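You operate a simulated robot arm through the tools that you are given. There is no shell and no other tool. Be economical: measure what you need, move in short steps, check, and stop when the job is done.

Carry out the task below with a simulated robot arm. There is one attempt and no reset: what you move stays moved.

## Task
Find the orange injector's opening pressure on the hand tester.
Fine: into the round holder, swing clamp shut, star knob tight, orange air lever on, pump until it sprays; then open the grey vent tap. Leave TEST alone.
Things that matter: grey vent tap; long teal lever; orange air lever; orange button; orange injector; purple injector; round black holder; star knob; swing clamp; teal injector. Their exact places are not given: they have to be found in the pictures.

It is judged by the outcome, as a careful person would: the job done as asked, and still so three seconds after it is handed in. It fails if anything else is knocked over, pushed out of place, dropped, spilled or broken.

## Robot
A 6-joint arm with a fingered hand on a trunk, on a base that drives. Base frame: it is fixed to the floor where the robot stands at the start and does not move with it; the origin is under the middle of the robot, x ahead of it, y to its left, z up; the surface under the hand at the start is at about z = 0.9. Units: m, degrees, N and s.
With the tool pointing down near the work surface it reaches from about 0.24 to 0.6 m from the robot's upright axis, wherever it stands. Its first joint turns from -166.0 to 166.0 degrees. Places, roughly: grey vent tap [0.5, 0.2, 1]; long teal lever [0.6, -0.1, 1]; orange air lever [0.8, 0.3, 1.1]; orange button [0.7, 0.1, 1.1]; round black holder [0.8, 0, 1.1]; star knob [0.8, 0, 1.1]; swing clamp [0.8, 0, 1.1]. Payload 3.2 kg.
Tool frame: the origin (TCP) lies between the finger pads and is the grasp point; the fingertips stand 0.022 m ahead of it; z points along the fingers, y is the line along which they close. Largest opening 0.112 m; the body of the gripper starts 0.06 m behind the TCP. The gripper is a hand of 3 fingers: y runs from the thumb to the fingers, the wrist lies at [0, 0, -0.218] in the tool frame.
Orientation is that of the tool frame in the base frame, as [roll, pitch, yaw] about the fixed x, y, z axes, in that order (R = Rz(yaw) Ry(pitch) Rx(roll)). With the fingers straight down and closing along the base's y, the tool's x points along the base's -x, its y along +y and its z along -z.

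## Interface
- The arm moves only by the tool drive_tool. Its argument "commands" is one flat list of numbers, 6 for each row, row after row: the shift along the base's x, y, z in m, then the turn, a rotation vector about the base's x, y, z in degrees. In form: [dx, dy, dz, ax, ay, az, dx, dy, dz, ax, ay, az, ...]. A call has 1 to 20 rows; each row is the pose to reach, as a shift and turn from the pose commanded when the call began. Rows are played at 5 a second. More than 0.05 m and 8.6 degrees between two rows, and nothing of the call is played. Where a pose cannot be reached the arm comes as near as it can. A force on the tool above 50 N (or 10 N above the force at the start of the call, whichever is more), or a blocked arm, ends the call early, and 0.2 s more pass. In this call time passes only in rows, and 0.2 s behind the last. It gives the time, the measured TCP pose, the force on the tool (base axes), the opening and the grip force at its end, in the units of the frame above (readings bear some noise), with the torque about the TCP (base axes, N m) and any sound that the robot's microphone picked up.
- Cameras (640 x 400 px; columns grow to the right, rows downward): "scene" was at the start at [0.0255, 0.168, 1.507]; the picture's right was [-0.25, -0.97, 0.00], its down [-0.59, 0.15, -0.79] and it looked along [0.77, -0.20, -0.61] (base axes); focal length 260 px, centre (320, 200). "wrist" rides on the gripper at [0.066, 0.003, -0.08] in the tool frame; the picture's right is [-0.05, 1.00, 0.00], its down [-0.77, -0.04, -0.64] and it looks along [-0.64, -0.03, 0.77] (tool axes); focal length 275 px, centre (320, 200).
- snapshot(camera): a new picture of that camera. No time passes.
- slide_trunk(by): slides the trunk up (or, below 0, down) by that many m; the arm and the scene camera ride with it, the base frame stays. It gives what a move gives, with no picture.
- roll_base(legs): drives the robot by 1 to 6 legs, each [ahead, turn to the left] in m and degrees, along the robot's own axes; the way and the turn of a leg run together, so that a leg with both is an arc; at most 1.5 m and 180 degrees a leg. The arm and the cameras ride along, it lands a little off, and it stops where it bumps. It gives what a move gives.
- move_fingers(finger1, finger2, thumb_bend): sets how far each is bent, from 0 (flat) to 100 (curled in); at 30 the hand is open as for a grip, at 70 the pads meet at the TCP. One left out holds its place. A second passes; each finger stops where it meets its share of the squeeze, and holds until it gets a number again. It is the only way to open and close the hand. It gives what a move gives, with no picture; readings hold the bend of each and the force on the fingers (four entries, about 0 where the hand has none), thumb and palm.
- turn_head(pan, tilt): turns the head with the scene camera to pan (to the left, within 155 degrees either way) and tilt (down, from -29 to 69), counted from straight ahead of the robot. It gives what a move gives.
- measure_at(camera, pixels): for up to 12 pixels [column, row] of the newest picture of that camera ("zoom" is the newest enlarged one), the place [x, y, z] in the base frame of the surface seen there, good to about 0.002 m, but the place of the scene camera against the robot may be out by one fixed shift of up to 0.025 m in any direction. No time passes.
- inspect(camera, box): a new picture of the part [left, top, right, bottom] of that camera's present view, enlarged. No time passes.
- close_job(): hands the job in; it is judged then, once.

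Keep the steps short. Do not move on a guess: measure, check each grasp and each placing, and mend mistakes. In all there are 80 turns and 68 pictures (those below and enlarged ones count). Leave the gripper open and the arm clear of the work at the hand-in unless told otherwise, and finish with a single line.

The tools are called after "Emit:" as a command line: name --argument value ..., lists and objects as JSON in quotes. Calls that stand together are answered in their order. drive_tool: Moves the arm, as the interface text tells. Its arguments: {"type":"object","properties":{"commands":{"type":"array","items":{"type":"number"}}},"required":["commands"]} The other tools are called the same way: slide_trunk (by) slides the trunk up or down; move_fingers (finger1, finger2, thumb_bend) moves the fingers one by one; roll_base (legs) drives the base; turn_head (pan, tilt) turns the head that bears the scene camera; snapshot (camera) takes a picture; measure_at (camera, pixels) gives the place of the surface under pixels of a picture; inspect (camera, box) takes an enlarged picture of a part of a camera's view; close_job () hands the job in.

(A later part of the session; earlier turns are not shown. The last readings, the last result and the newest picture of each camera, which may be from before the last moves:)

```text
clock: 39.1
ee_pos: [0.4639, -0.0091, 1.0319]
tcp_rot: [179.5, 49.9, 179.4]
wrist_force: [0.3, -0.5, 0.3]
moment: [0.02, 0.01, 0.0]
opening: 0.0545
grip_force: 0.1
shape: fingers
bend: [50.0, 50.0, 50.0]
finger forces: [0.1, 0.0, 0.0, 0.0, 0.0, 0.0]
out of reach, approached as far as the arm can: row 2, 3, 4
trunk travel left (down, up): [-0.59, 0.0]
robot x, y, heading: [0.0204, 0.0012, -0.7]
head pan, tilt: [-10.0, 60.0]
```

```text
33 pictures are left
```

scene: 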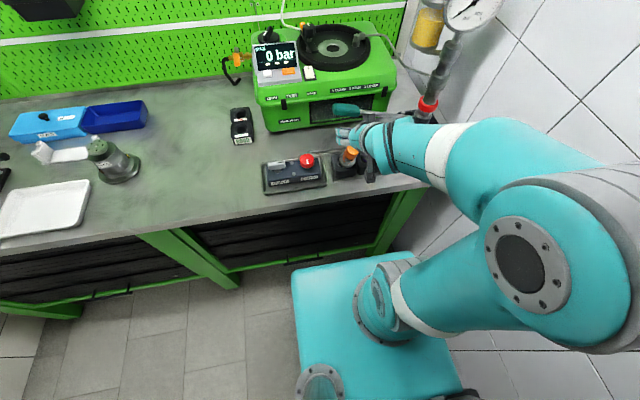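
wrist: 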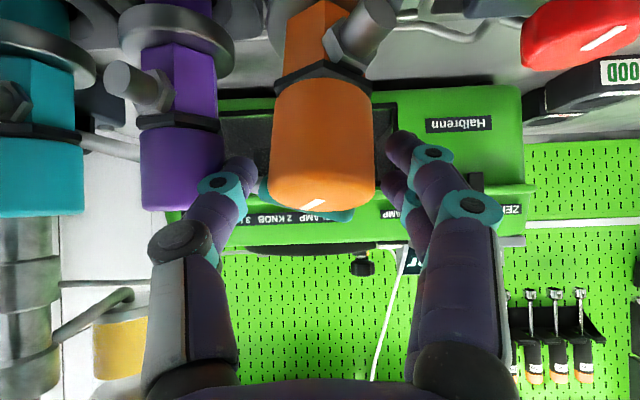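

The arm is at its inner limit, so the TCP is 0.02 too far ahead. I'll back the base 0.035, which only moves the fingers away from the far side, and then correct.

Emit:
roll_base --legs '[[-0.035, 0]]'

Emit:
drive_tool --commands '[0.015, 0.002, 0, 0, 0, 0]'

```text
clock: 40.0
ee_pos: [0.4269, -0.0102, 1.0329]
tcp_rot: [179.5, 49.9, 179.4]
wrist_force: [-0.4, -0.1, 0.0]
moment: [-0.01, -0.01, 0.0]
opening: 0.0545
grip_force: 0.1
shape: fingers
bend: [50.0, 50.0, 50.0]
finger forces: [0.0, 0.0, 0.1, 0.1, 0.0, 0.1]
trunk travel left (down, up): [-0.59, 0.0]
robot x, y, heading: [-0.0179, -0.0018, -0.6]
head pan, tilt: [-10.0, 60.0]
```

```text
clock: 40.4
ee_pos: [0.4434, -0.0065, 1.0329]
tcp_rot: [179.5, 49.8, 179.3]
wrist_force: [0.6, 0.7, 0.7]
moment: [0.0, 0.02, 0.02]
opening: 0.0546
grip_force: 0.0
shape: fingers
bend: [50.0, 50.0, 50.0]
finger forces: [0.0, 0.0, 0.0, 0.0, 0.0, 0.0]
trunk travel left (down, up): [-0.59, 0.0]
robot x, y, heading: [-0.0171, 0.0023, -0.6]
head pan, tilt: [-10.0, 60.0]
```

Now down the last 0.008 and a look.

Emit:
drive_tool --commands '[0, -0.0005, -0.008, 0, 0, 0]'

Emit:
snapshot --camera "wrist"

```text
clock: 40.8
ee_pos: [0.4441, -0.0087, 1.024]
tcp_rot: [179.5, 49.8, 179.4]
wrist_force: [0.6, 0.3, 0.8]
moment: [0.01, -0.03, 0.03]
opening: 0.0543
grip_force: 0.1
shape: fingers
bend: [50.0, 50.0, 50.0]
finger forces: [0.1, 0.1, 0.1, 0.0, 0.0, 0.0]
trunk travel left (down, up): [-0.59, 0.0]
robot x, y, heading: [-0.0188, 0.0068, -0.6]
head pan, tilt: [-10.0, 60.0]
```

```text
32 pictures are left
```

wrist: 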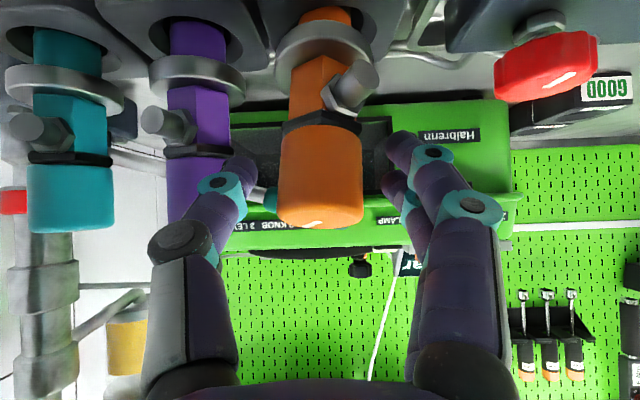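

The cap now lies between the pads' middles (about 0.01 ahead of the TCP). I'll close the fingers in two steps and watch the forces.

Emit:
move_fingers --finger1 60 --finger2 60 --thumb_bend 60

Emit:
snapshot --camera "wrist"

```text
clock: 41.8
ee_pos: [0.443, -0.0074, 1.0253]
tcp_rot: [179.5, 49.8, 179.3]
wrist_force: [-0.8, -0.4, 1.0]
moment: [-0.02, -0.02, -0.02]
opening: 0.0315
grip_force: 0.9
shape: fingers
bend: [58.0, 60.0, 59.0]
finger forces: [1.1, 0.0, 0.1, 0.0, 1.0, 0.0]
trunk travel left (down, up): [-0.59, 0.0]
robot x, y, heading: [-0.0137, 0.0032, -0.8]
head pan, tilt: [-10.0, 60.0]
```

```text
31 pictures are left
```

wrist: 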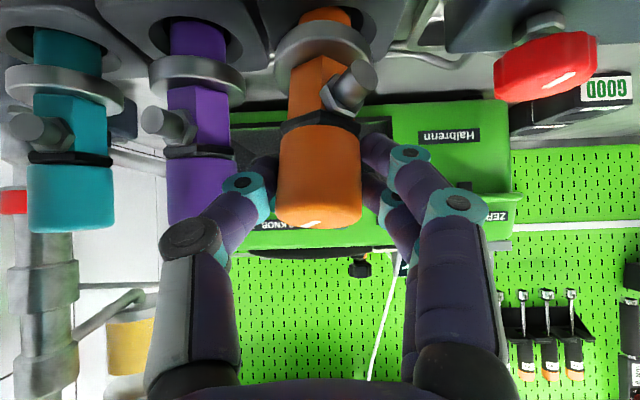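

Only finger 1 and the thumb touch, and the tips sit a little behind the cap's middle. I'll open slightly, shift the hand 0.009 back and down across its axis, and close again.

Emit:
move_fingers --finger1 51 --finger2 51 --thumb_bend 51

Emit:
drive_tool --commands '[-0.007, 0.001, -0.006, 0, 0, 0]'

Emit:
move_fingers --finger1 60 --finger2 60 --thumb_bend 60

Emit:
snapshot --camera "wrist"

```text
clock: 42.8
ee_pos: [0.4424, -0.0088, 1.0243]
tcp_rot: [179.6, 49.7, 179.4]
wrist_force: [0.6, -0.6, 0.1]
moment: [0.03, -0.04, -0.04]
opening: 0.0518
grip_force: 0.2
shape: fingers
bend: [51.0, 51.0, 51.0]
finger forces: [0.2, 0.1, 0.1, 0.0, 0.1, 0.0]
trunk travel left (down, up): [-0.59, 0.0]
robot x, y, heading: [-0.0139, 0.002, -0.8]
head pan, tilt: [-10.0, 60.0]
```

```text
clock: 43.2
ee_pos: [0.4359, -0.0072, 1.0174]
tcp_rot: [179.5, 49.9, 179.4]
wrist_force: [-0.2, -0.1, 0.5]
moment: [0.0, 0.01, -0.01]
opening: 0.0517
grip_force: 0.1
shape: fingers
bend: [51.0, 51.0, 51.0]
finger forces: [0.1, 0.0, 0.0, 0.0, 0.1, 0.0]
trunk travel left (down, up): [-0.59, 0.0]
robot x, y, heading: [-0.0145, 0.0041, -0.7]
head pan, tilt: [-10.0, 60.0]
```

```text
clock: 44.2
ee_pos: [0.4354, -0.008, 1.0188]
tcp_rot: [179.4, 49.9, 179.4]
wrist_force: [-0.8, 0.1, 0.2]
moment: [0.01, -0.01, -0.02]
opening: 0.0295
grip_force: 0.3
shape: fingers
bend: [60.0, 59.0, 59.0]
finger forces: [0.1, 0.9, 0.1, 0.0, 1.1, 0.0]
trunk travel left (down, up): [-0.59, 0.0]
robot x, y, heading: [-0.0162, 0.004, -0.8]
head pan, tilt: [-10.0, 60.0]
```

```text
30 pictures are left
```

wrist: 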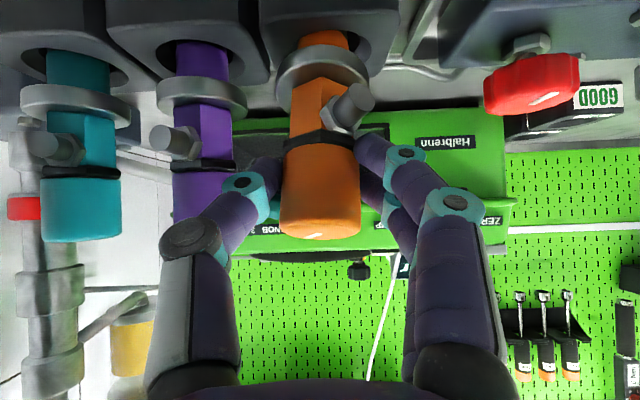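

Now finger 2 touches first instead of finger 1, so the best place is halfway. I'll open, go back half the shift, and close firmly.

Emit:
move_fingers --finger1 52 --finger2 52 --thumb_bend 52

Emit:
drive_tool --commands '[0.004, 0.0, 0.003, 0, 0, 0]'

Emit:
move_fingers --finger1 62 --finger2 62 --thumb_bend 62

Emit:
snapshot --camera "wrist"

```text
clock: 45.2
ee_pos: [0.4351, -0.0065, 1.0184]
tcp_rot: [179.5, 49.8, 179.4]
wrist_force: [-0.2, -0.1, -0.8]
moment: [0.0, 0.03, -0.03]
opening: 0.0488
grip_force: 0.0
shape: fingers
bend: [52.0, 52.0, 52.0]
finger forces: [0.0, 0.0, 0.1, 0.1, 0.0, 0.0]
trunk travel left (down, up): [-0.59, 0.0]
robot x, y, heading: [-0.0144, 0.0031, -0.6]
head pan, tilt: [-10.0, 60.0]
```

```text
clock: 45.6
ee_pos: [0.4391, -0.0051, 1.0226]
tcp_rot: [179.5, 49.9, 179.5]
wrist_force: [-0.5, 0.1, 0.4]
moment: [0.02, 0.02, -0.01]
opening: 0.0491
grip_force: 0.0
shape: fingers
bend: [52.0, 52.0, 52.0]
finger forces: [0.1, 0.0, 0.0, 0.0, 0.1, 0.0]
trunk travel left (down, up): [-0.59, 0.0]
robot x, y, heading: [-0.0191, 0.0054, -0.3]
head pan, tilt: [-10.0, 60.0]
```

```text
clock: 46.6
ee_pos: [0.4398, -0.0065, 1.0221]
tcp_rot: [179.5, 49.8, 179.4]
wrist_force: [-1.0, 0.8, -0.5]
moment: [0.05, 0.03, -0.02]
opening: 0.0299
grip_force: 3.2
shape: fingers
bend: [59.0, 60.0, 60.0]
finger forces: [1.9, 1.2, 0.1, 0.1, 2.9, 0.1]
trunk travel left (down, up): [-0.59, 0.0]
robot x, y, heading: [-0.0134, -0.0014, -0.5]
head pan, tilt: [-10.0, 60.0]
```

```text
29 pictures are left
```

wrist: 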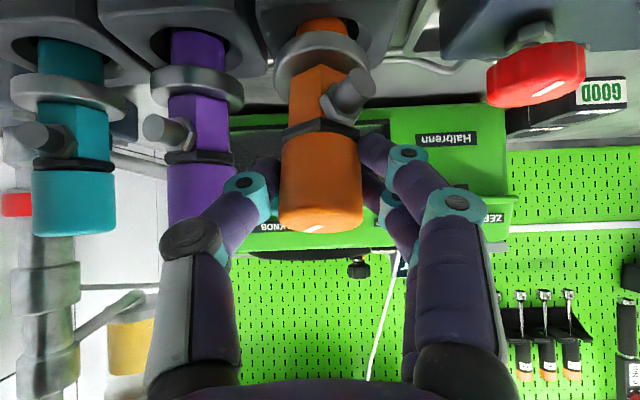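

All three fingers touch evenly now (1.9, 1.2 and 2.9 N). I'll squeeze harder.

Emit:
move_fingers --finger1 75 --finger2 75 --thumb_bend 75

Emit:
drive_tool --commands '[0, 0, 0.012, 0, 0, 0]'

Emit:
snapshot --camera "wrist"

```text
clock: 47.6
ee_pos: [0.4389, -0.0071, 1.0221]
tcp_rot: [179.5, 49.8, 179.3]
wrist_force: [0.8, -0.4, -0.1]
moment: [0.0, 0.05, 0.02]
opening: 0.0275
grip_force: 18.0
shape: fingers
bend: [69.0, 70.0, 64.0]
finger forces: [10.4, 8.3, 0.0, 0.1, 18.0, 0.0]
trunk travel left (down, up): [-0.59, 0.0]
robot x, y, heading: [-0.0132, 0.0052, -0.5]
head pan, tilt: [-10.0, 60.0]
```

```text
clock: 48.0
ee_pos: [0.439, -0.0065, 1.0345]
tcp_rot: [179.5, 49.8, 179.3]
wrist_force: [0.1, 0.9, -2.7]
moment: [0.01, 0.08, -0.04]
opening: 0.0271
grip_force: 18.5
shape: fingers
bend: [69.0, 70.0, 64.0]
finger forces: [10.6, 8.3, 0.1, 0.0, 18.2, 0.0]
trunk travel left (down, up): [-0.59, 0.0]
robot x, y, heading: [-0.0155, 0.0075, -0.4]
head pan, tilt: [-10.0, 60.0]
```

```text
28 pictures are left
```

wrist: 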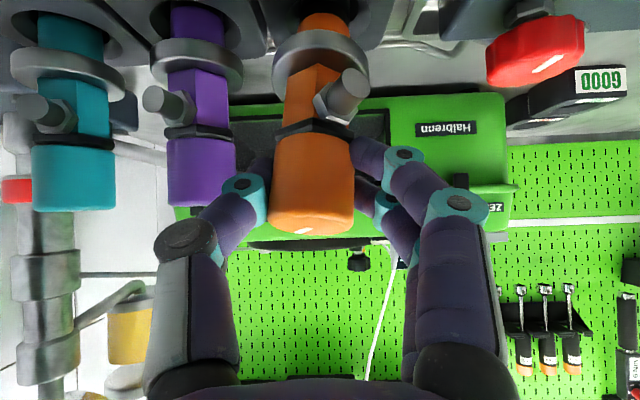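

The injector is held (18 N grip, about 2.7 N weight) and rising. I'll lift further while turning it upright by 14°.

Emit:
drive_tool --commands '[0.006, 0.001, 0.01, 0, 4, 0, 0.012, 0.002, 0.025, 0, 8, 0, 0.018, 0.003, 0.045, 0, 12, 0, 0.02, 0.003, 0.075, 0, 14, 0, 0.02, 0.003, 0.11, 0, 14, 0]'

Emit:
snapshot --camera "wrist"

Emit:
inspect --camera "scene" --box '[270, 70, 450, 190]'

```text
clock: 49.2
ee_pos: [0.4591, 0.0001, 1.1454]
tcp_rot: [179.7, 35.7, 179.7]
wrist_force: [-0.7, 0.6, -3.4]
moment: [-0.02, 0.08, -0.02]
opening: 0.0263
grip_force: 16.6
shape: fingers
bend: [70.0, 71.0, 64.0]
finger forces: [9.4, 7.8, 0.0, 0.0, 16.0, 0.0]
out of reach, approached as far as the arm can: row 2
trunk travel left (down, up): [-0.59, 0.0]
robot x, y, heading: [-0.0151, 0.0012, -0.6]
head pan, tilt: [-10.0, 60.0]
```

```text
27 pictures are left
```

wrist: 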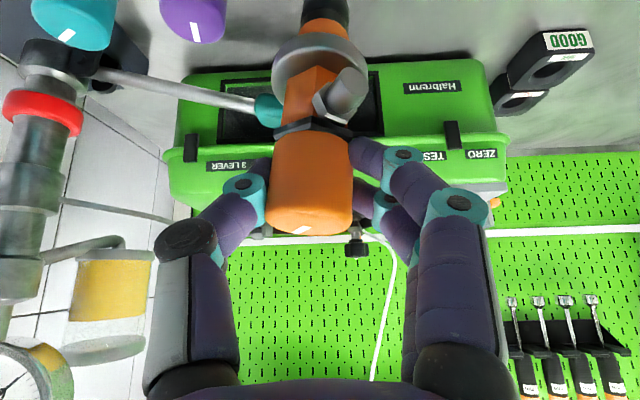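

```text
3.33 times, centred on (360, 130) of scene
```

zoom: 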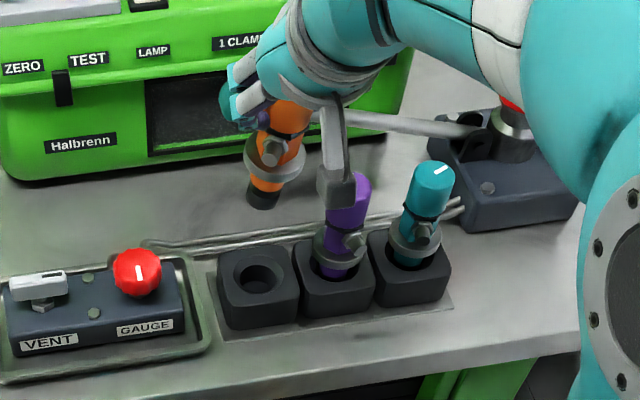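

The injector is out and free. I'll check its uprightness by measuring points on the cap and flange.

Emit:
measure_at --camera "wrist" --pixels '[[310, 208], [310, 214], [310, 224], [310, 231], [310, 150], [310, 180], [310, 165], [310, 60], [280, 65], [310, 72], [320, 12], [325, 22]]'

```text
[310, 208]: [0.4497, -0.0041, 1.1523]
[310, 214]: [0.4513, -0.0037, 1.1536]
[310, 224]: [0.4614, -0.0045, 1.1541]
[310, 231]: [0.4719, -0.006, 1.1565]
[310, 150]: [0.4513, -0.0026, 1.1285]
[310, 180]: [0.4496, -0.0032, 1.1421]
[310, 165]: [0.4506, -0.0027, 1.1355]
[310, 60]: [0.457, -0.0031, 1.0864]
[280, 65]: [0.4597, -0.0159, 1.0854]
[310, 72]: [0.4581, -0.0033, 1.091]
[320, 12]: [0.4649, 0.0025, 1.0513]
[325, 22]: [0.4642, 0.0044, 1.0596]
```

The injector still leans about 7° back and 5° towards -y. I'll correct the side lean and part of the back lean, and rise to z 1.25 (its tip hangs about 0.12 below the TCP). Then I'll drive ahead.

Emit:
drive_tool --commands '[0, -0.005, 0.035, -2.5, 1.5, 0, 0, -0.01, 0.07, -5, 3, 0, 0.01, -0.015, 0.105, -5, 3, 0]'

Emit:
roll_base --legs '[[0.19, 0.5]]'

Emit:
snapshot --camera "wrist"

```text
clock: 50.0
ee_pos: [0.4693, -0.0181, 1.2502]
tcp_rot: [-174.4, 32.7, -177.1]
wrist_force: [0.2, -0.1, -2.0]
moment: [0.0, 0.04, -0.02]
opening: 0.0261
grip_force: 16.6
shape: fingers
bend: [70.0, 71.0, 64.0]
finger forces: [9.9, 7.7, 0.0, 0.1, 16.0, 0.0]
trunk travel left (down, up): [-0.59, 0.0]
robot x, y, heading: [-0.0134, -0.001, -0.9]
head pan, tilt: [-10.0, 60.0]
```

```text
clock: 51.5
ee_pos: [0.6617, -0.0153, 1.2501]
tcp_rot: [-174.5, 32.7, -176.8]
wrist_force: [0.2, -0.4, -4.1]
moment: [0.01, 0.05, 0.01]
opening: 0.0265
grip_force: 16.6
shape: fingers
bend: [70.0, 71.0, 64.0]
finger forces: [9.8, 7.6, 0.1, 0.0, 15.8, 0.0]
trunk travel left (down, up): [-0.59, 0.0]
robot x, y, heading: [0.1752, -0.0019, -0.3]
head pan, tilt: [-10.0, 60.0]
```

```text
25 pictures are left
```

wrist: 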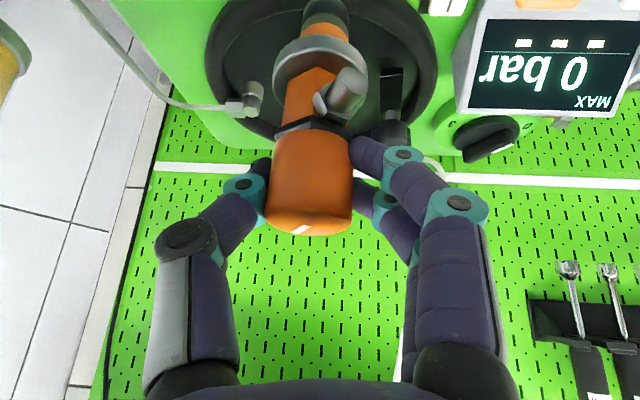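

The base is in place at 0.175 and the grip is steady. By my reckoning the nozzle hangs at TCP +(0.0155, -0.005), so I'll move over the hole to TCP (0.788, -0.0245) at z 1.245.

Emit:
drive_tool --commands '[0.04, -0.003, 0, 0, 0, 0, 0.08, -0.006, 0, 0, 0, 0, 0.11, -0.009, -0.003, 0, 0, 0, 0.1263, -0.009, -0.005, 0, 0, 0]'

Emit:
inspect --camera "wrist" --box '[200, 0, 440, 150]'

Emit:
inspect --camera "scene" --box '[240, 0, 420, 112]'

```text
clock: 52.5
ee_pos: [0.7896, -0.0246, 1.2458]
tcp_rot: [-174.4, 32.7, -176.8]
wrist_force: [0.1, -0.1, -2.2]
moment: [-0.01, 0.07, -0.05]
opening: 0.0262
grip_force: 17.1
shape: fingers
bend: [70.0, 71.0, 64.0]
finger forces: [9.9, 7.3, 0.0, 0.0, 15.8, 0.1]
trunk travel left (down, up): [-0.59, 0.0]
robot x, y, heading: [0.1766, -0.0001, -0.7]
head pan, tilt: [-10.0, 60.0]
```

```text
2.67 times, centred on (320, 75) of wrist
```

zoom: 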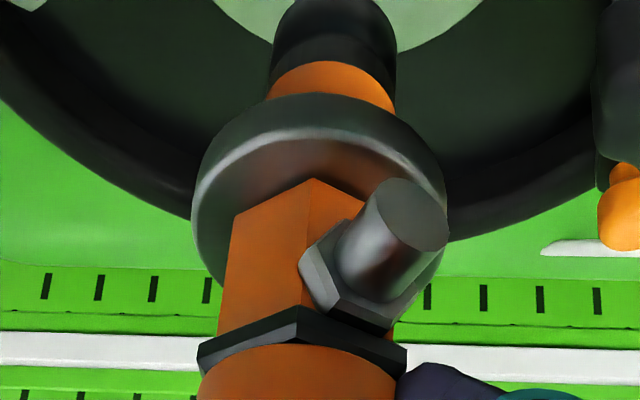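

```text
3.56 times, centred on (330, 56) of scene
```

zoom: 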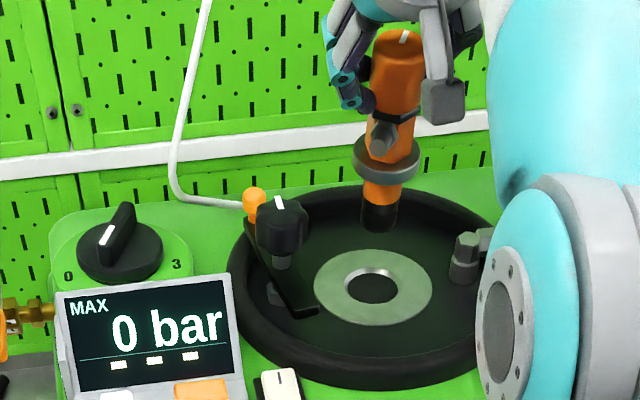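

This is a clear view. In this one picture I'll measure nozzle, flange and cap against the hole, so the camera offset cancels out.

Emit:
measure_at --camera "zoom" --pixels '[[378, 225], [378, 212], [386, 185], [386, 178], [355, 168], [418, 170], [398, 60], [404, 35], [370, 270], [370, 300], [346, 288], [396, 288]]'

Emit:
measure_at --camera "scene" --pixels '[[344, 65], [345, 60], [347, 50], [349, 42], [350, 15], [353, 10], [311, 59], [309, 75], [326, 83], [312, 68], [319, 62], [306, 82]]'

```text
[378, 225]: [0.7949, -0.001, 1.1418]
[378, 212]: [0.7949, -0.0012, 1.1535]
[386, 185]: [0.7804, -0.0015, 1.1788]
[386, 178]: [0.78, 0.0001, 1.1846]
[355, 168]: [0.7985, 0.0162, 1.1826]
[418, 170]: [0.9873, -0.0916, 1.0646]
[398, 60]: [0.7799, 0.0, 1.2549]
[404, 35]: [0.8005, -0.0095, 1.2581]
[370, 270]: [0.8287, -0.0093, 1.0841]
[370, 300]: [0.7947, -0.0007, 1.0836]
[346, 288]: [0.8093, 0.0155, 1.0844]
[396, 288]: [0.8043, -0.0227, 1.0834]
```

```text
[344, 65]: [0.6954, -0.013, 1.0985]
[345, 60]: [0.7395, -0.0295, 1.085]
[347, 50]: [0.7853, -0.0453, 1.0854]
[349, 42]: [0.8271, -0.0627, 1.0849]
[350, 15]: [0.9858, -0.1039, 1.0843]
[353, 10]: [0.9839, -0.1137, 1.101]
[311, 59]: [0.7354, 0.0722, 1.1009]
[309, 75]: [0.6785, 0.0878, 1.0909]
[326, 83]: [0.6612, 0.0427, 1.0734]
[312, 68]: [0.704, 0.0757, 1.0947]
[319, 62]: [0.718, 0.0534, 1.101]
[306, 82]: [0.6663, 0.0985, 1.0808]
```

The nozzle axis is within 3 mm of the hole centre; its tip is at z 1.138 and the remaining lean is about 6° back. I'll lower it into the hole, turning it upright on the way.

Emit:
drive_tool --commands '[0.003, 0, -0.025, 0, 0, 0, 0.004, 0, -0.045, 0, 0, 0, 0.006, 0, -0.055, 0, 1.5, 0, 0.009, 0, -0.065, 0, 3, 0]'

Emit:
inspect --camera "scene" --box '[240, 0, 420, 112]'

```text
clock: 53.5
ee_pos: [0.7968, -0.0241, 1.1805]
tcp_rot: [-174.5, 29.8, -176.9]
wrist_force: [0.3, -0.9, -3.0]
moment: [0.02, 0.01, -0.01]
opening: 0.0262
grip_force: 16.5
shape: fingers
bend: [70.0, 71.0, 64.0]
finger forces: [10.0, 7.6, 0.1, 0.0, 16.0, 0.0]
trunk travel left (down, up): [-0.59, 0.0]
robot x, y, heading: [0.1757, 0.0007, -0.6]
head pan, tilt: [-10.0, 60.0]
```

```text
3.56 times, centred on (330, 56) of scene
```

zoom: 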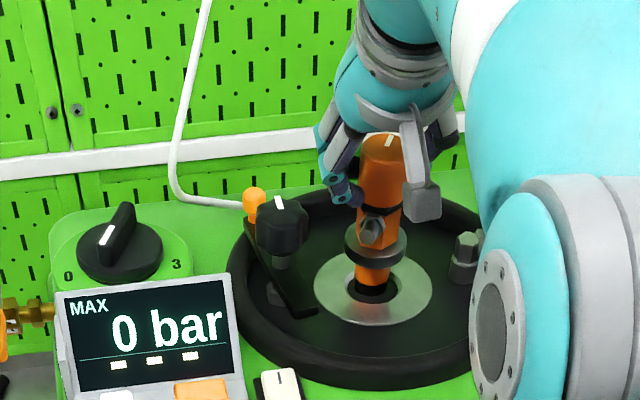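

The nozzle is in the hole with no side force. I'll lower it the rest of the way and watch for contact.

Emit:
drive_tool --commands '[0.002, 0, -0.01, 0, 1, 0, 0.004, 0, -0.018, 0, 2, 0, 0.005, 0, -0.025, 0, 2, 0, 0.005, 0, -0.03, 0, 2, 0, 0.005, 0, -0.034, 0, 2, 0]'

Emit:
inspect --camera "scene" --box '[240, 0, 420, 112]'

```text
clock: 54.7
ee_pos: [0.7992, -0.024, 1.1521]
tcp_rot: [-174.5, 28.3, -176.8]
wrist_force: [3.5, 2.2, 32.1]
moment: [-0.02, -0.17, 0.06]
opening: 0.0258
grip_force: 22.2
shape: fingers
bend: [73.0, 73.0, 65.0]
finger forces: [14.0, 10.4, 0.0, 0.0, 20.2, 0.1]
trunk travel left (down, up): [-0.59, 0.0]
robot x, y, heading: [0.1747, 0.0003, -0.6]
head pan, tilt: [-10.0, 60.0]
```

```text
3.56 times, centred on (330, 56) of scene
```

zoom: 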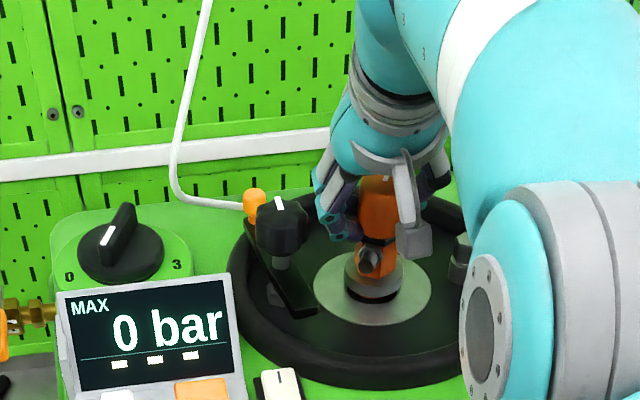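

Contact with 32 N upward at z 1.152, about the seating height. I'll let go gently and see whether it drops in and stands.

Emit:
move_fingers --finger1 56 --finger2 56 --thumb_bend 56

Emit:
inspect --camera "scene" --box '[270, 30, 390, 105]'

Emit:
snapshot --camera "wrist"

```text
clock: 55.7
ee_pos: [0.8, -0.024, 1.1472]
tcp_rot: [-174.6, 27.7, -176.9]
wrist_force: [-0.1, -1.3, 0.1]
moment: [0.01, 0.05, -0.01]
opening: 0.0378
grip_force: 0.2
shape: fingers
bend: [56.0, 56.0, 56.0]
finger forces: [0.1, 0.0, 0.1, 0.0, 0.2, 0.0]
trunk travel left (down, up): [-0.59, 0.0]
robot x, y, heading: [0.1784, 0.0002, -0.5]
head pan, tilt: [-10.0, 60.0]
```

```text
5.33 times, centred on (330, 68) of scene
```

zoom: 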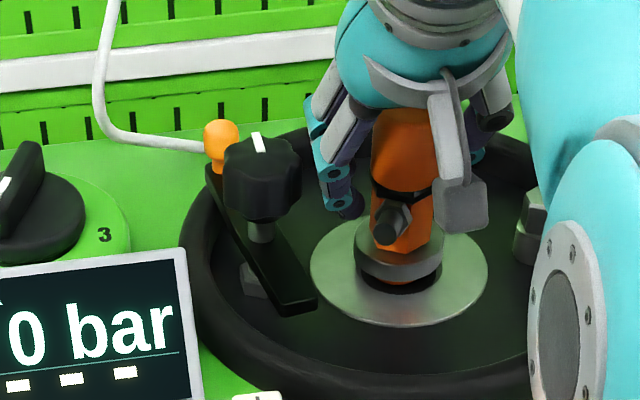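

```text
19 pictures are left
```

wrist: 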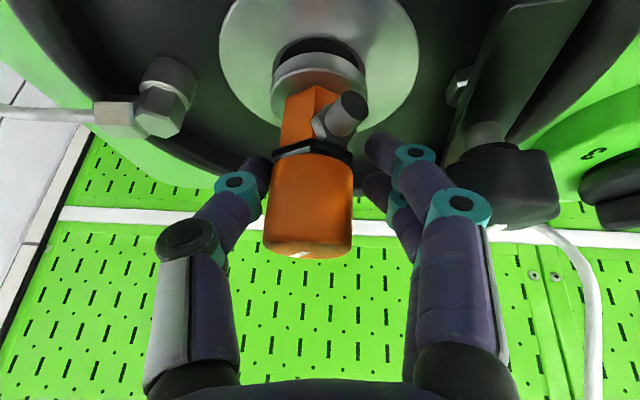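

The injector stands by itself in the hole. I'll measure its lean and how deep it sits.

Emit:
measure_at --camera "wrist" --pixels '[[308, 180], [308, 215], [308, 246], [308, 254], [300, 85], [318, 60], [270, 85], [366, 85], [235, 50], [318, 42], [500, 60], [490, 155]]'

Emit:
measure_at --camera "zoom" --pixels '[[395, 250], [395, 265], [395, 278], [405, 294], [355, 265], [440, 265], [400, 130], [405, 325], [220, 135], [262, 140], [260, 205], [255, 285]]'

```text
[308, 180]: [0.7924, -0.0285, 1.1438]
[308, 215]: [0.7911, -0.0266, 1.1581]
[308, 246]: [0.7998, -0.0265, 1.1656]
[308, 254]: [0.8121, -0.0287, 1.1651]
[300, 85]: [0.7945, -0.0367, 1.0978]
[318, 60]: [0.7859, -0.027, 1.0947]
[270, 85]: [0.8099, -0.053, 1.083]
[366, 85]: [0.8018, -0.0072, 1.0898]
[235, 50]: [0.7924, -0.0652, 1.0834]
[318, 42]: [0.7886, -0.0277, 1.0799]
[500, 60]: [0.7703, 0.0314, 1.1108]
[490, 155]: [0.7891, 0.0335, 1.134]
```

```text
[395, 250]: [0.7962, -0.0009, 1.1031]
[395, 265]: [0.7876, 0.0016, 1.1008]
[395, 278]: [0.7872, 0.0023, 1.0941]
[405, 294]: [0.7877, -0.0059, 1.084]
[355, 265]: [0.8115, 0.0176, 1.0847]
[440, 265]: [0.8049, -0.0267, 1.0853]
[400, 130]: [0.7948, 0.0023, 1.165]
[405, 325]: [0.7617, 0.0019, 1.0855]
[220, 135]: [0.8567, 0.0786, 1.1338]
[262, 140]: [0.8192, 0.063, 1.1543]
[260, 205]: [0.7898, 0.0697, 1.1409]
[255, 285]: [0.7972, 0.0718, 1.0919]
```

The injector stands upright at (0.808, -0.028) with its cap top level at z 1.165, so it is seated. Next is the clamp. The knob stem is its pivot, at about (0.803, 0.042). I'll measure the bar and the space on its left side in the pictures I already have.

Emit:
measure_at --camera "wrist" --pixels '[[515, 20], [545, 12], [572, 12], [560, 40], [540, 70], [530, 110], [575, 100], [610, 50], [460, 85], [490, 110], [455, 130], [630, 100]]'

Emit:
measure_at --camera "zoom" --pixels '[[310, 295], [275, 305], [235, 250], [240, 315], [215, 305], [195, 270], [225, 345], [290, 350], [220, 190], [255, 235], [300, 308], [205, 240]]'

```text
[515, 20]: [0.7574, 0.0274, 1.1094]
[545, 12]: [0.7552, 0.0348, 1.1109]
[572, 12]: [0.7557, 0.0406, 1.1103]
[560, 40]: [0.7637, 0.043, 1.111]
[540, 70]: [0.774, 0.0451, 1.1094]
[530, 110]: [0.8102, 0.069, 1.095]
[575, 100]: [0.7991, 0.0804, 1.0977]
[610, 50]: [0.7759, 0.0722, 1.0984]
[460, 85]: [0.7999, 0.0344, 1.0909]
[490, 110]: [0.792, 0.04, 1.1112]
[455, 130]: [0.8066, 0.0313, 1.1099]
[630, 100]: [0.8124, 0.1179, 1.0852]
```

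```text
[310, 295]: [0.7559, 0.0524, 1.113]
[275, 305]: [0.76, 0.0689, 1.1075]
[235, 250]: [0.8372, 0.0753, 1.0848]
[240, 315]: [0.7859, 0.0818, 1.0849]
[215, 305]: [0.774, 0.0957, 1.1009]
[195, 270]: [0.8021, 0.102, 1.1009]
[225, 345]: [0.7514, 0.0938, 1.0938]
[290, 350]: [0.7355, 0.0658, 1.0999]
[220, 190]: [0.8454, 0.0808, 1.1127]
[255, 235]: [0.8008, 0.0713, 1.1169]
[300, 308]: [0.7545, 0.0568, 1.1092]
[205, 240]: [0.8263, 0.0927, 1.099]
```

The toe spans y 0.027–0.042 at x 0.757 (z 1.11) and the dish rim is at z 1.10, so a closed fingertip can push the toe from the left. I'll open a little, rise clear of the cap, and check the console's height.

Emit:
move_fingers --finger1 52 --finger2 52 --thumb_bend 52

Emit:
measure_at --camera "zoom" --pixels '[[178, 258], [190, 330], [60, 285], [185, 255], [40, 150], [30, 200]]'

Emit:
drive_tool --commands '[-0.001, 0, 0.015, 0, 0, 0, -0.003, 0, 0.04, 0, 0, 0, -0.006, 0, 0.07, 0, 0, 0, -0.015, 0, 0.1, 0, 0, 0]'

Emit:
inspect --camera "wrist" --box '[200, 0, 640, 270]'

```text
clock: 56.7
ee_pos: [0.8018, -0.0243, 1.1467]
tcp_rot: [-174.7, 27.8, -176.9]
wrist_force: [0.2, 0.0, -0.2]
moment: [-0.02, 0.0, 0.02]
opening: 0.0489
grip_force: 0.1
shape: fingers
bend: [52.0, 52.0, 52.0]
finger forces: [0.0, 0.0, 0.0, 0.0, 0.0, 0.1]
trunk travel left (down, up): [-0.59, 0.0]
robot x, y, heading: [0.1759, 0.0018, -0.5]
head pan, tilt: [-10.0, 60.0]
```

```text
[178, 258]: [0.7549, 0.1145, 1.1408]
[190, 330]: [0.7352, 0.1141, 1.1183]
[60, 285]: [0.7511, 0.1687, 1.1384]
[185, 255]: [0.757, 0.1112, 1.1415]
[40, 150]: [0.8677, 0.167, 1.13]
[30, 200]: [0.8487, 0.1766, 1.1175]
```

```text
clock: 57.7
ee_pos: [0.7863, -0.0268, 1.2458]
tcp_rot: [-174.6, 27.7, -177.0]
wrist_force: [1.0, -0.8, -0.1]
moment: [0.01, -0.01, 0.02]
opening: 0.0487
grip_force: 0.1
shape: fingers
bend: [52.0, 52.0, 52.0]
finger forces: [0.0, 0.0, 0.0, 0.1, 0.0, 0.0]
trunk travel left (down, up): [-0.59, 0.0]
robot x, y, heading: [0.177, -0.0007, -0.4]
head pan, tilt: [-10.0, 60.0]
```

```text
1.45 times, centred on (420, 135) of wrist
```

zoom: 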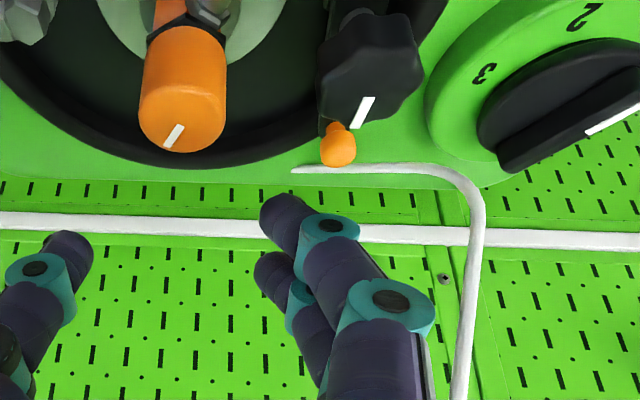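

The console edge is at y 0.09, z 1.14, so there is room for a closed fingertip at y 0.061. I'll close the fingers, go above (0.742, 0.062) and come down to z 1.13.

Emit:
move_fingers --finger1 70 --finger2 70 --thumb_bend 70

Emit:
drive_tool --commands '[-0.01, 0.03, 0, 2.5, 0, 0, -0.03, 0.065, 0, 5, 0, 0, -0.044, 0.089, -0.02, 5, 0, 0, -0.044, 0.089, -0.06, 5, 0, 0, -0.044, 0.089, -0.095, 5, 0, 0, -0.044, 0.089, -0.114, 5, 0, 0]'

Emit:
snapshot --camera "wrist"

```text
clock: 58.7
ee_pos: [0.7865, -0.0261, 1.2448]
tcp_rot: [-174.7, 27.8, -176.9]
wrist_force: [0.5, 0.3, -0.9]
moment: [-0.01, 0.01, 0.0]
opening: 0.0026
grip_force: 0.0
shape: fingers
bend: [70.0, 70.0, 70.0]
finger forces: [0.0, 0.0, 0.1, 0.0, 0.1, 0.0]
trunk travel left (down, up): [-0.59, 0.0]
robot x, y, heading: [0.1753, 0.0007, -0.5]
head pan, tilt: [-10.0, 60.0]
```

```text
clock: 60.1
ee_pos: [0.7415, 0.0633, 1.133]
tcp_rot: [179.6, 27.9, -179.6]
wrist_force: [-4.2, -5.6, 4.9]
moment: [0.17, -0.03, 0.03]
opening: 0.0024
grip_force: 4.0
shape: fingers
bend: [70.0, 71.0, 70.0]
finger forces: [1.1, 6.9, 0.1, 0.1, 0.0, 0.1]
trunk travel left (down, up): [-0.59, 0.0]
robot x, y, heading: [0.1778, 0.0, -0.6]
head pan, tilt: [-10.0, 60.0]
```

```text
17 pictures are left
```

wrist: 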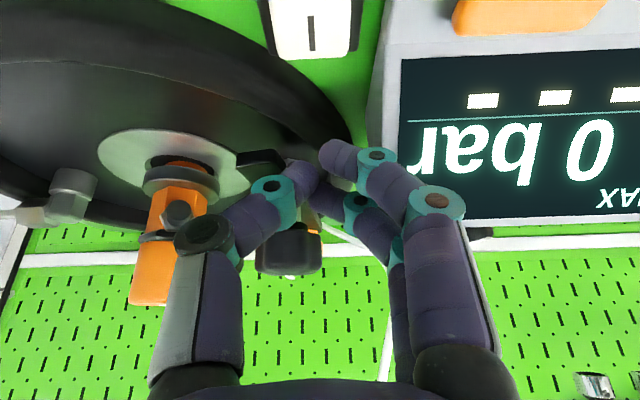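

The bar seems to have turned already: its toe at (260,158) now points at the injector, and finger 2 feels 7 N. I'll back up a little and look closely.

Emit:
drive_tool --commands '[0, 0, 0.03, 0, 0, 0, 0, 0, 0.06, 0, 0, 0]'

Emit:
inspect --camera "scene" --box '[240, 20, 400, 120]'

Emit:
inspect --camera "wrist" --box '[60, 40, 420, 265]'

```text
clock: 60.7
ee_pos: [0.7415, 0.0648, 1.1942]
tcp_rot: [179.6, 28.0, -179.5]
wrist_force: [0.0, 0.0, -0.3]
moment: [0.02, -0.01, -0.01]
opening: 0.0024
grip_force: 0.0
shape: fingers
bend: [70.0, 70.0, 70.0]
finger forces: [0.0, 0.0, 0.1, 0.0, 0.0, 0.0]
trunk travel left (down, up): [-0.59, 0.0]
robot x, y, heading: [0.1759, 0.0012, -0.4]
head pan, tilt: [-10.0, 60.0]
```

```text
4.00 times, centred on (320, 70) of scene
```

zoom: 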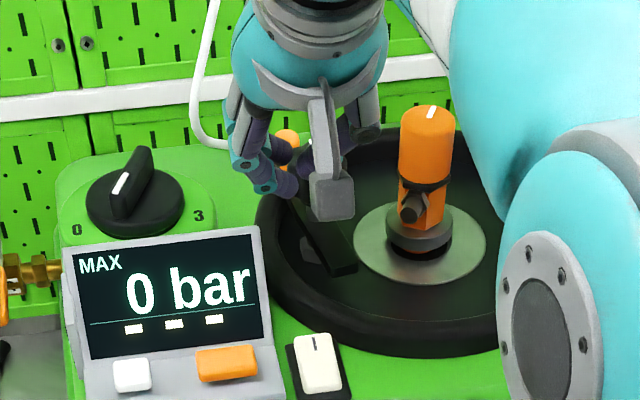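

```text
1.78 times, centred on (240, 152) of wrist
```

zoom: 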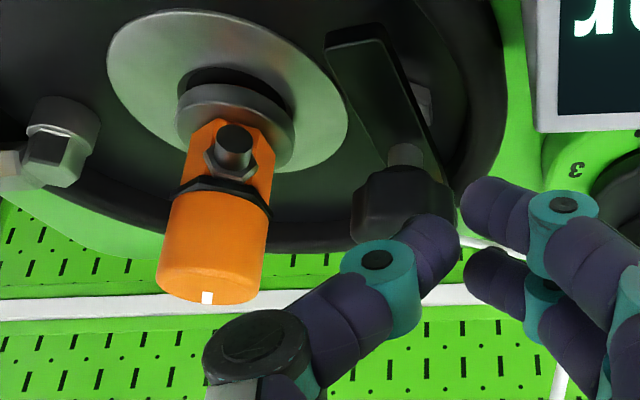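

The clamp is still open; the finger knuckles touched the console corner, gently. I'll lean the hand 20° so that it clears the console and the tips point left, and come down again at y 0.054.

Emit:
drive_tool --commands '[0, -0.003, 0, 7, 0, 0, 0, -0.007, 0, 14, 0, 0, 0, -0.011, 0, 20, 0, 0, 0, -0.011, -0.03, 20, 0, 0, 0, -0.011, -0.055, 20, 0, 0, 0, -0.011, -0.073, 20, 0, 0]'

Emit:
inspect --camera "wrist" --box '[100, 20, 480, 260]'

```text
clock: 62.1
ee_pos: [0.741, 0.0521, 1.1198]
tcp_rot: [157.2, 26.5, 170.2]
wrist_force: [0.1, 0.5, 4.0]
moment: [-0.04, 0.0, -0.05]
opening: 0.0
grip_force: 2.5
shape: fingers
bend: [70.0, 70.0, 71.0]
finger forces: [0.1, 0.0, 0.0, 0.0, 4.4, 0.1]
trunk travel left (down, up): [-0.59, 0.0]
robot x, y, heading: [0.1779, 0.0017, -0.4]
head pan, tilt: [-10.0, 60.0]
```

```text
1.67 times, centred on (290, 140) of wrist
```

zoom: 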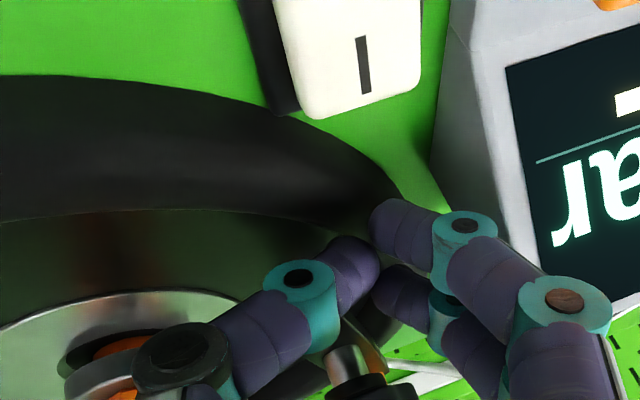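

The thumb feels 4.4 N and there is 4 N upward, so it is resting on the bar rather than beside it. I'll lift, shift 0.013 to the left, go down, then sweep towards -y.

Emit:
drive_tool --commands '[0, 0, 0.018, 0, 0, 0, -0.004, 0.013, 0.018, 0, 0, 0, -0.004, 0.013, 0.006, 0, 0, 0, -0.004, 0.013, -0.002, 0, 0, 0]'

Emit:
drive_tool --commands '[0, -0.01, 0, 0, 0, 0, 0, -0.02, 0, 0, 0, 0]'

Emit:
inspect --camera "wrist" --box '[100, 20, 480, 260]'

```text
clock: 63.1
ee_pos: [0.7375, 0.0634, 1.1207]
tcp_rot: [157.2, 26.6, 170.2]
wrist_force: [-2.5, -10.9, 18.3]
moment: [0.17, -0.05, 0.04]
opening: 0.0003
grip_force: 11.0
shape: fingers
bend: [71.0, 71.0, 71.0]
finger forces: [9.1, 4.7, 0.0, 0.1, 8.5, 0.0]
trunk travel left (down, up): [-0.59, 0.0]
robot x, y, heading: [0.1756, -0.0012, -0.4]
head pan, tilt: [-10.0, 60.0]
```

```text
clock: 63.7
ee_pos: [0.7381, 0.0466, 1.1187]
tcp_rot: [157.4, 26.2, 170.3]
wrist_force: [-1.8, 0.7, 4.7]
moment: [0.05, -0.01, 0.01]
opening: 0.0007
grip_force: 2.7
shape: fingers
bend: [68.0, 70.0, 73.0]
finger forces: [0.9, 0.0, 0.1, 0.0, 4.6, 0.0]
trunk travel left (down, up): [-0.59, 0.0]
robot x, y, heading: [0.1804, 0.0015, -0.3]
head pan, tilt: [-10.0, 60.0]
```

```text
1.67 times, centred on (290, 140) of wrist
```

zoom: 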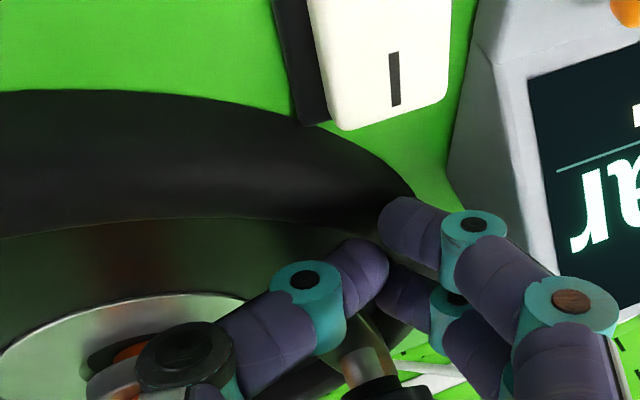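

A closed fist is too wide for that slot. Instead I'll lift, reduce the lean, open the hand slightly, and straddle the toe: thumb on its right, fingers on its left.

Emit:
drive_tool --commands '[0, 0, 0.025, 0, 0, 0, 0, -0.005, 0.05, -6, 0, 0, 0.005, -0.01, 0.05, -12, 0, 0]'

Emit:
move_fingers --finger1 55 --finger2 55 --thumb_bend 55

Emit:
drive_tool --commands '[0.005, -0.005, -0.02, 0, 0, 0, 0.005, -0.005, -0.04, 0, 0, 0, 0.005, -0.005, -0.051, 0, 0, 0]'

Emit:
snapshot --camera "wrist"

```text
clock: 64.5
ee_pos: [0.7441, 0.0366, 1.1691]
tcp_rot: [170.8, 27.7, 176.4]
wrist_force: [0.0, -0.4, -1.0]
moment: [0.01, -0.02, 0.0]
opening: 0.0022
grip_force: 0.1
shape: fingers
bend: [70.0, 70.0, 70.0]
finger forces: [0.1, 0.2, 0.1, 0.0, 0.1, 0.0]
trunk travel left (down, up): [-0.59, 0.0]
robot x, y, heading: [0.177, 0.0012, -0.2]
head pan, tilt: [-10.0, 60.0]
```

```text
clock: 65.5
ee_pos: [0.744, 0.0367, 1.1669]
tcp_rot: [170.6, 27.7, 176.4]
wrist_force: [-0.4, -0.8, 0.3]
moment: [-0.01, -0.04, 0.01]
opening: 0.0404
grip_force: 0.1
shape: fingers
bend: [55.0, 55.0, 55.0]
finger forces: [0.0, 0.0, 0.0, 0.1, 0.0, 0.0]
trunk travel left (down, up): [-0.59, 0.0]
robot x, y, heading: [0.1757, -0.0013, -0.2]
head pan, tilt: [-10.0, 60.0]
```

```text
clock: 66.3
ee_pos: [0.7495, 0.0299, 1.1205]
tcp_rot: [170.5, 28.5, 176.1]
wrist_force: [8.7, -3.0, 36.9]
moment: [1.2, -0.26, -0.3]
opening: 0.0433
grip_force: 18.1
shape: fingers
bend: [61.0, 55.0, 55.0]
finger forces: [36.5, 0.0, 0.0, 0.0, 0.0, 0.0]
trunk travel left (down, up): [-0.59, 0.0]
robot x, y, heading: [0.1822, 0.001, -0.7]
head pan, tilt: [-10.0, 60.0]
```

```text
12 pictures are left
```

wrist: 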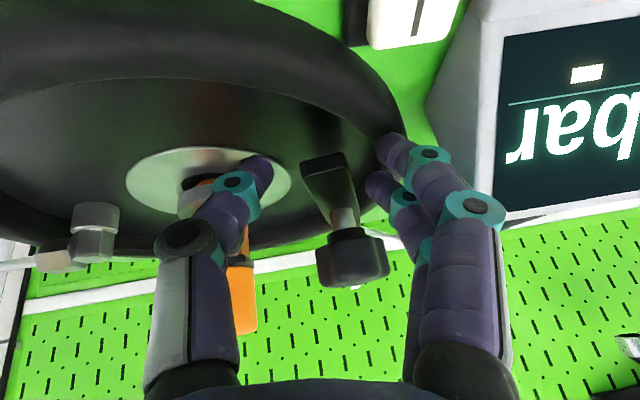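

The bar is between thumb and fingers, but finger 1 presses on the rim (36 N). I'll lift, spread finger 2 clear of the knob, shift 0.012 ahead and 0.004 right, and lower so that finger 1 alone sits beside the toe.

Emit:
drive_tool --commands '[0, 0, 0.02, 0, 0, 0, 0.006, -0.001, 0.035, 0, 0, 0]'

Emit:
move_fingers --finger1 55 --finger2 34 --thumb_bend 50

Emit:
drive_tool --commands '[0.006, -0.002, -0.015, 0, 0, 0, 0.006, -0.002, -0.028, 0, 0, 0, 0.006, -0.002, -0.033, 0, 0, 0]'

Emit:
drive_tool --commands '[0.001, -0.008, 0, 0, 0, 0, 0.003, -0.016, 0, 0, 0, 0, 0.006, -0.024, 0, 0, 0, 0]'

Emit:
snapshot --camera "wrist"

```text
clock: 66.9
ee_pos: [0.755, 0.0309, 1.1493]
tcp_rot: [170.7, 27.6, 176.3]
wrist_force: [0.4, 0.3, 0.2]
moment: [-0.04, 0.03, -0.01]
opening: 0.0409
grip_force: 0.1
shape: fingers
bend: [55.0, 55.0, 55.0]
finger forces: [0.0, 0.0, 0.0, 0.0, 0.0, 0.0]
trunk travel left (down, up): [-0.59, 0.0]
robot x, y, heading: [0.179, 0.0008, -0.6]
head pan, tilt: [-10.0, 60.0]
```

```text
clock: 67.9
ee_pos: [0.7541, 0.0315, 1.1507]
tcp_rot: [170.6, 27.7, 176.2]
wrist_force: [0.7, 0.1, 0.0]
moment: [0.02, 0.01, 0.0]
opening: 0.0479
grip_force: 0.0
shape: fingers
bend: [55.0, 34.0, 50.0]
finger forces: [0.0, 0.0, 0.1, 0.0, 0.1, 0.0]
trunk travel left (down, up): [-0.59, 0.0]
robot x, y, heading: [0.1779, 0.0001, -0.5]
head pan, tilt: [-10.0, 60.0]
```

```text
clock: 68.7
ee_pos: [0.7592, 0.0285, 1.1233]
tcp_rot: [170.5, 28.2, 176.1]
wrist_force: [7.0, -3.6, 30.7]
moment: [0.99, -0.24, -0.24]
opening: 0.0497
grip_force: 15.0
shape: fingers
bend: [60.0, 34.0, 50.0]
finger forces: [30.0, 0.0, 0.1, 0.0, 0.1, 0.0]
trunk travel left (down, up): [-0.59, 0.0]
robot x, y, heading: [0.1755, 0.0011, -0.5]
head pan, tilt: [-10.0, 60.0]
```

```text
clock: 69.5
ee_pos: [0.7628, 0.0056, 1.1185]
tcp_rot: [170.6, 27.6, 176.2]
wrist_force: [-7.1, -1.2, 23.2]
moment: [1.28, 0.1, 0.35]
opening: 0.0688
grip_force: 11.4
shape: fingers
bend: [45.0, 34.0, 50.0]
finger forces: [23.6, 0.0, 0.0, 0.0, 0.0, 0.0]
trunk travel left (down, up): [-0.59, 0.0]
robot x, y, heading: [0.1788, 0.0025, -0.4]
head pan, tilt: [-10.0, 60.0]
```

```text
11 pictures are left
```

wrist: 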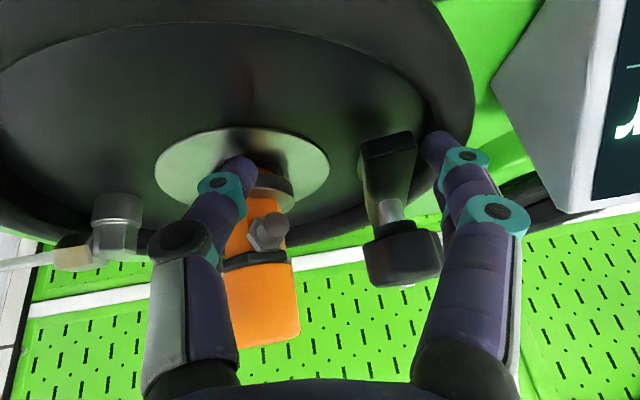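

Finger 1 is dragging on the rim, so it is too low, and the thumb is close to the injector. I'll lift, spread the thumb and finger 2 out of the way, set finger 1 just above rim height beside the bar, and sweep it along the arc about the knob stem.

Emit:
drive_tool --commands '[-0.002, 0.003, 0.02, 0, 0, 0, -0.003, 0.012, 0.045, 0, 0, 0, -0.003, 0.019, 0.05, 0, 0, 0]'

Emit:
move_fingers --finger1 56 --finger2 20 --thumb_bend 20

Emit:
drive_tool --commands '[0, 0, -0.02, 0, 0, 0, 0, 0, -0.034, 0, 0, 0, 0, 0, -0.04, 0, 0, 0]'

Emit:
drive_tool --commands '[0, -0.008, 0, 0, 0, 0, 0.001, -0.015, 0, 0, 0, 0, 0.003, -0.022, 0, 0, 0, 0, 0.006, -0.029, 0, 0, 0, 0, 0.01, -0.035, 0, 0, 0, 0, 0.016, -0.041, 0, 0, 0, 0]'

Emit:
snapshot --camera "wrist"

```text
clock: 70.3
ee_pos: [0.7634, 0.0232, 1.1678]
tcp_rot: [170.6, 27.6, 176.3]
wrist_force: [-0.2, 0.9, 0.5]
moment: [-0.03, 0.0, -0.02]
opening: 0.0486
grip_force: 0.1
shape: fingers
bend: [55.0, 34.0, 50.0]
finger forces: [0.1, 0.0, 0.0, 0.0, 0.0, 0.0]
trunk travel left (down, up): [-0.59, 0.0]
robot x, y, heading: [0.1763, 0.0021, -0.3]
head pan, tilt: [-10.0, 60.0]
```

```text
clock: 71.3
ee_pos: [0.7649, 0.0243, 1.1685]
tcp_rot: [170.6, 27.7, 176.3]
wrist_force: [-0.1, 0.3, 0.5]
moment: [0.01, 0.02, 0.03]
opening: 0.0841
grip_force: 0.1
shape: fingers
bend: [56.0, 20.0, 20.0]
finger forces: [0.0, 0.1, 0.0, 0.0, 0.0, 0.0]
trunk travel left (down, up): [-0.59, 0.0]
robot x, y, heading: [0.1756, 0.0003, -0.4]
head pan, tilt: [-10.0, 60.0]
```

```text
clock: 72.1
ee_pos: [0.7632, 0.0233, 1.1271]
tcp_rot: [170.5, 27.6, 176.3]
wrist_force: [0.5, -0.3, 0.2]
moment: [-0.02, 0.04, 0.0]
opening: 0.0842
grip_force: 0.0
shape: fingers
bend: [56.0, 20.0, 20.0]
finger forces: [0.1, 0.0, 0.1, 0.0, 0.0, 0.0]
trunk travel left (down, up): [-0.59, 0.0]
robot x, y, heading: [0.1785, -0.0013, -0.3]
head pan, tilt: [-10.0, 60.0]
```

```text
clock: 73.5
ee_pos: [0.7773, -0.0153, 1.1282]
tcp_rot: [170.7, 27.6, 176.4]
wrist_force: [-9.3, 3.5, -4.5]
moment: [-0.4, -0.04, 0.63]
opening: 0.085
grip_force: 4.6
shape: fingers
bend: [55.0, 16.0, 20.0]
finger forces: [0.4, 9.0, 0.0, 0.0, 0.0, 0.0]
trunk travel left (down, up): [-0.59, 0.0]
robot x, y, heading: [0.1756, 0.0033, -0.3]
head pan, tilt: [-10.0, 60.0]
```

```text
10 pictures are left
```

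wrist: 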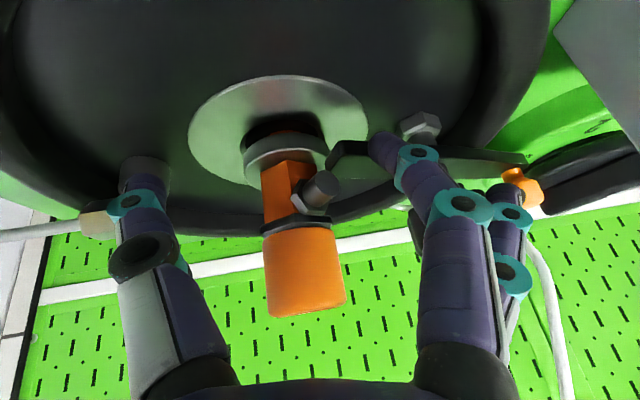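

The clamp swung round: the toe at (345,155) is now at the injector's flange and the orange tab is out to the left. Finger 2 is pressing near the tab (9 N). I'll measure how far the bar has closed.

Emit:
measure_at --camera "wrist" --pixels '[[340, 150], [335, 165], [350, 145], [365, 165], [440, 158], [470, 165], [500, 160], [525, 185], [420, 125], [415, 225], [300, 140], [360, 180]]'

```text
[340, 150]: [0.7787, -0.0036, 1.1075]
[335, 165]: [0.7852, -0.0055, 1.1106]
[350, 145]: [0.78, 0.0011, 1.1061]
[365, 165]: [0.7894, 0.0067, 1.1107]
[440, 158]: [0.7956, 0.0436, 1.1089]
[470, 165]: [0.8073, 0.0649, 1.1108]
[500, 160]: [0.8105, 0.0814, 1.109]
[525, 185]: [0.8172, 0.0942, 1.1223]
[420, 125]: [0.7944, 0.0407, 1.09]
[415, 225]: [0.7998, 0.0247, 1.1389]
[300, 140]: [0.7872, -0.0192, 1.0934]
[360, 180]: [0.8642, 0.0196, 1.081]
```

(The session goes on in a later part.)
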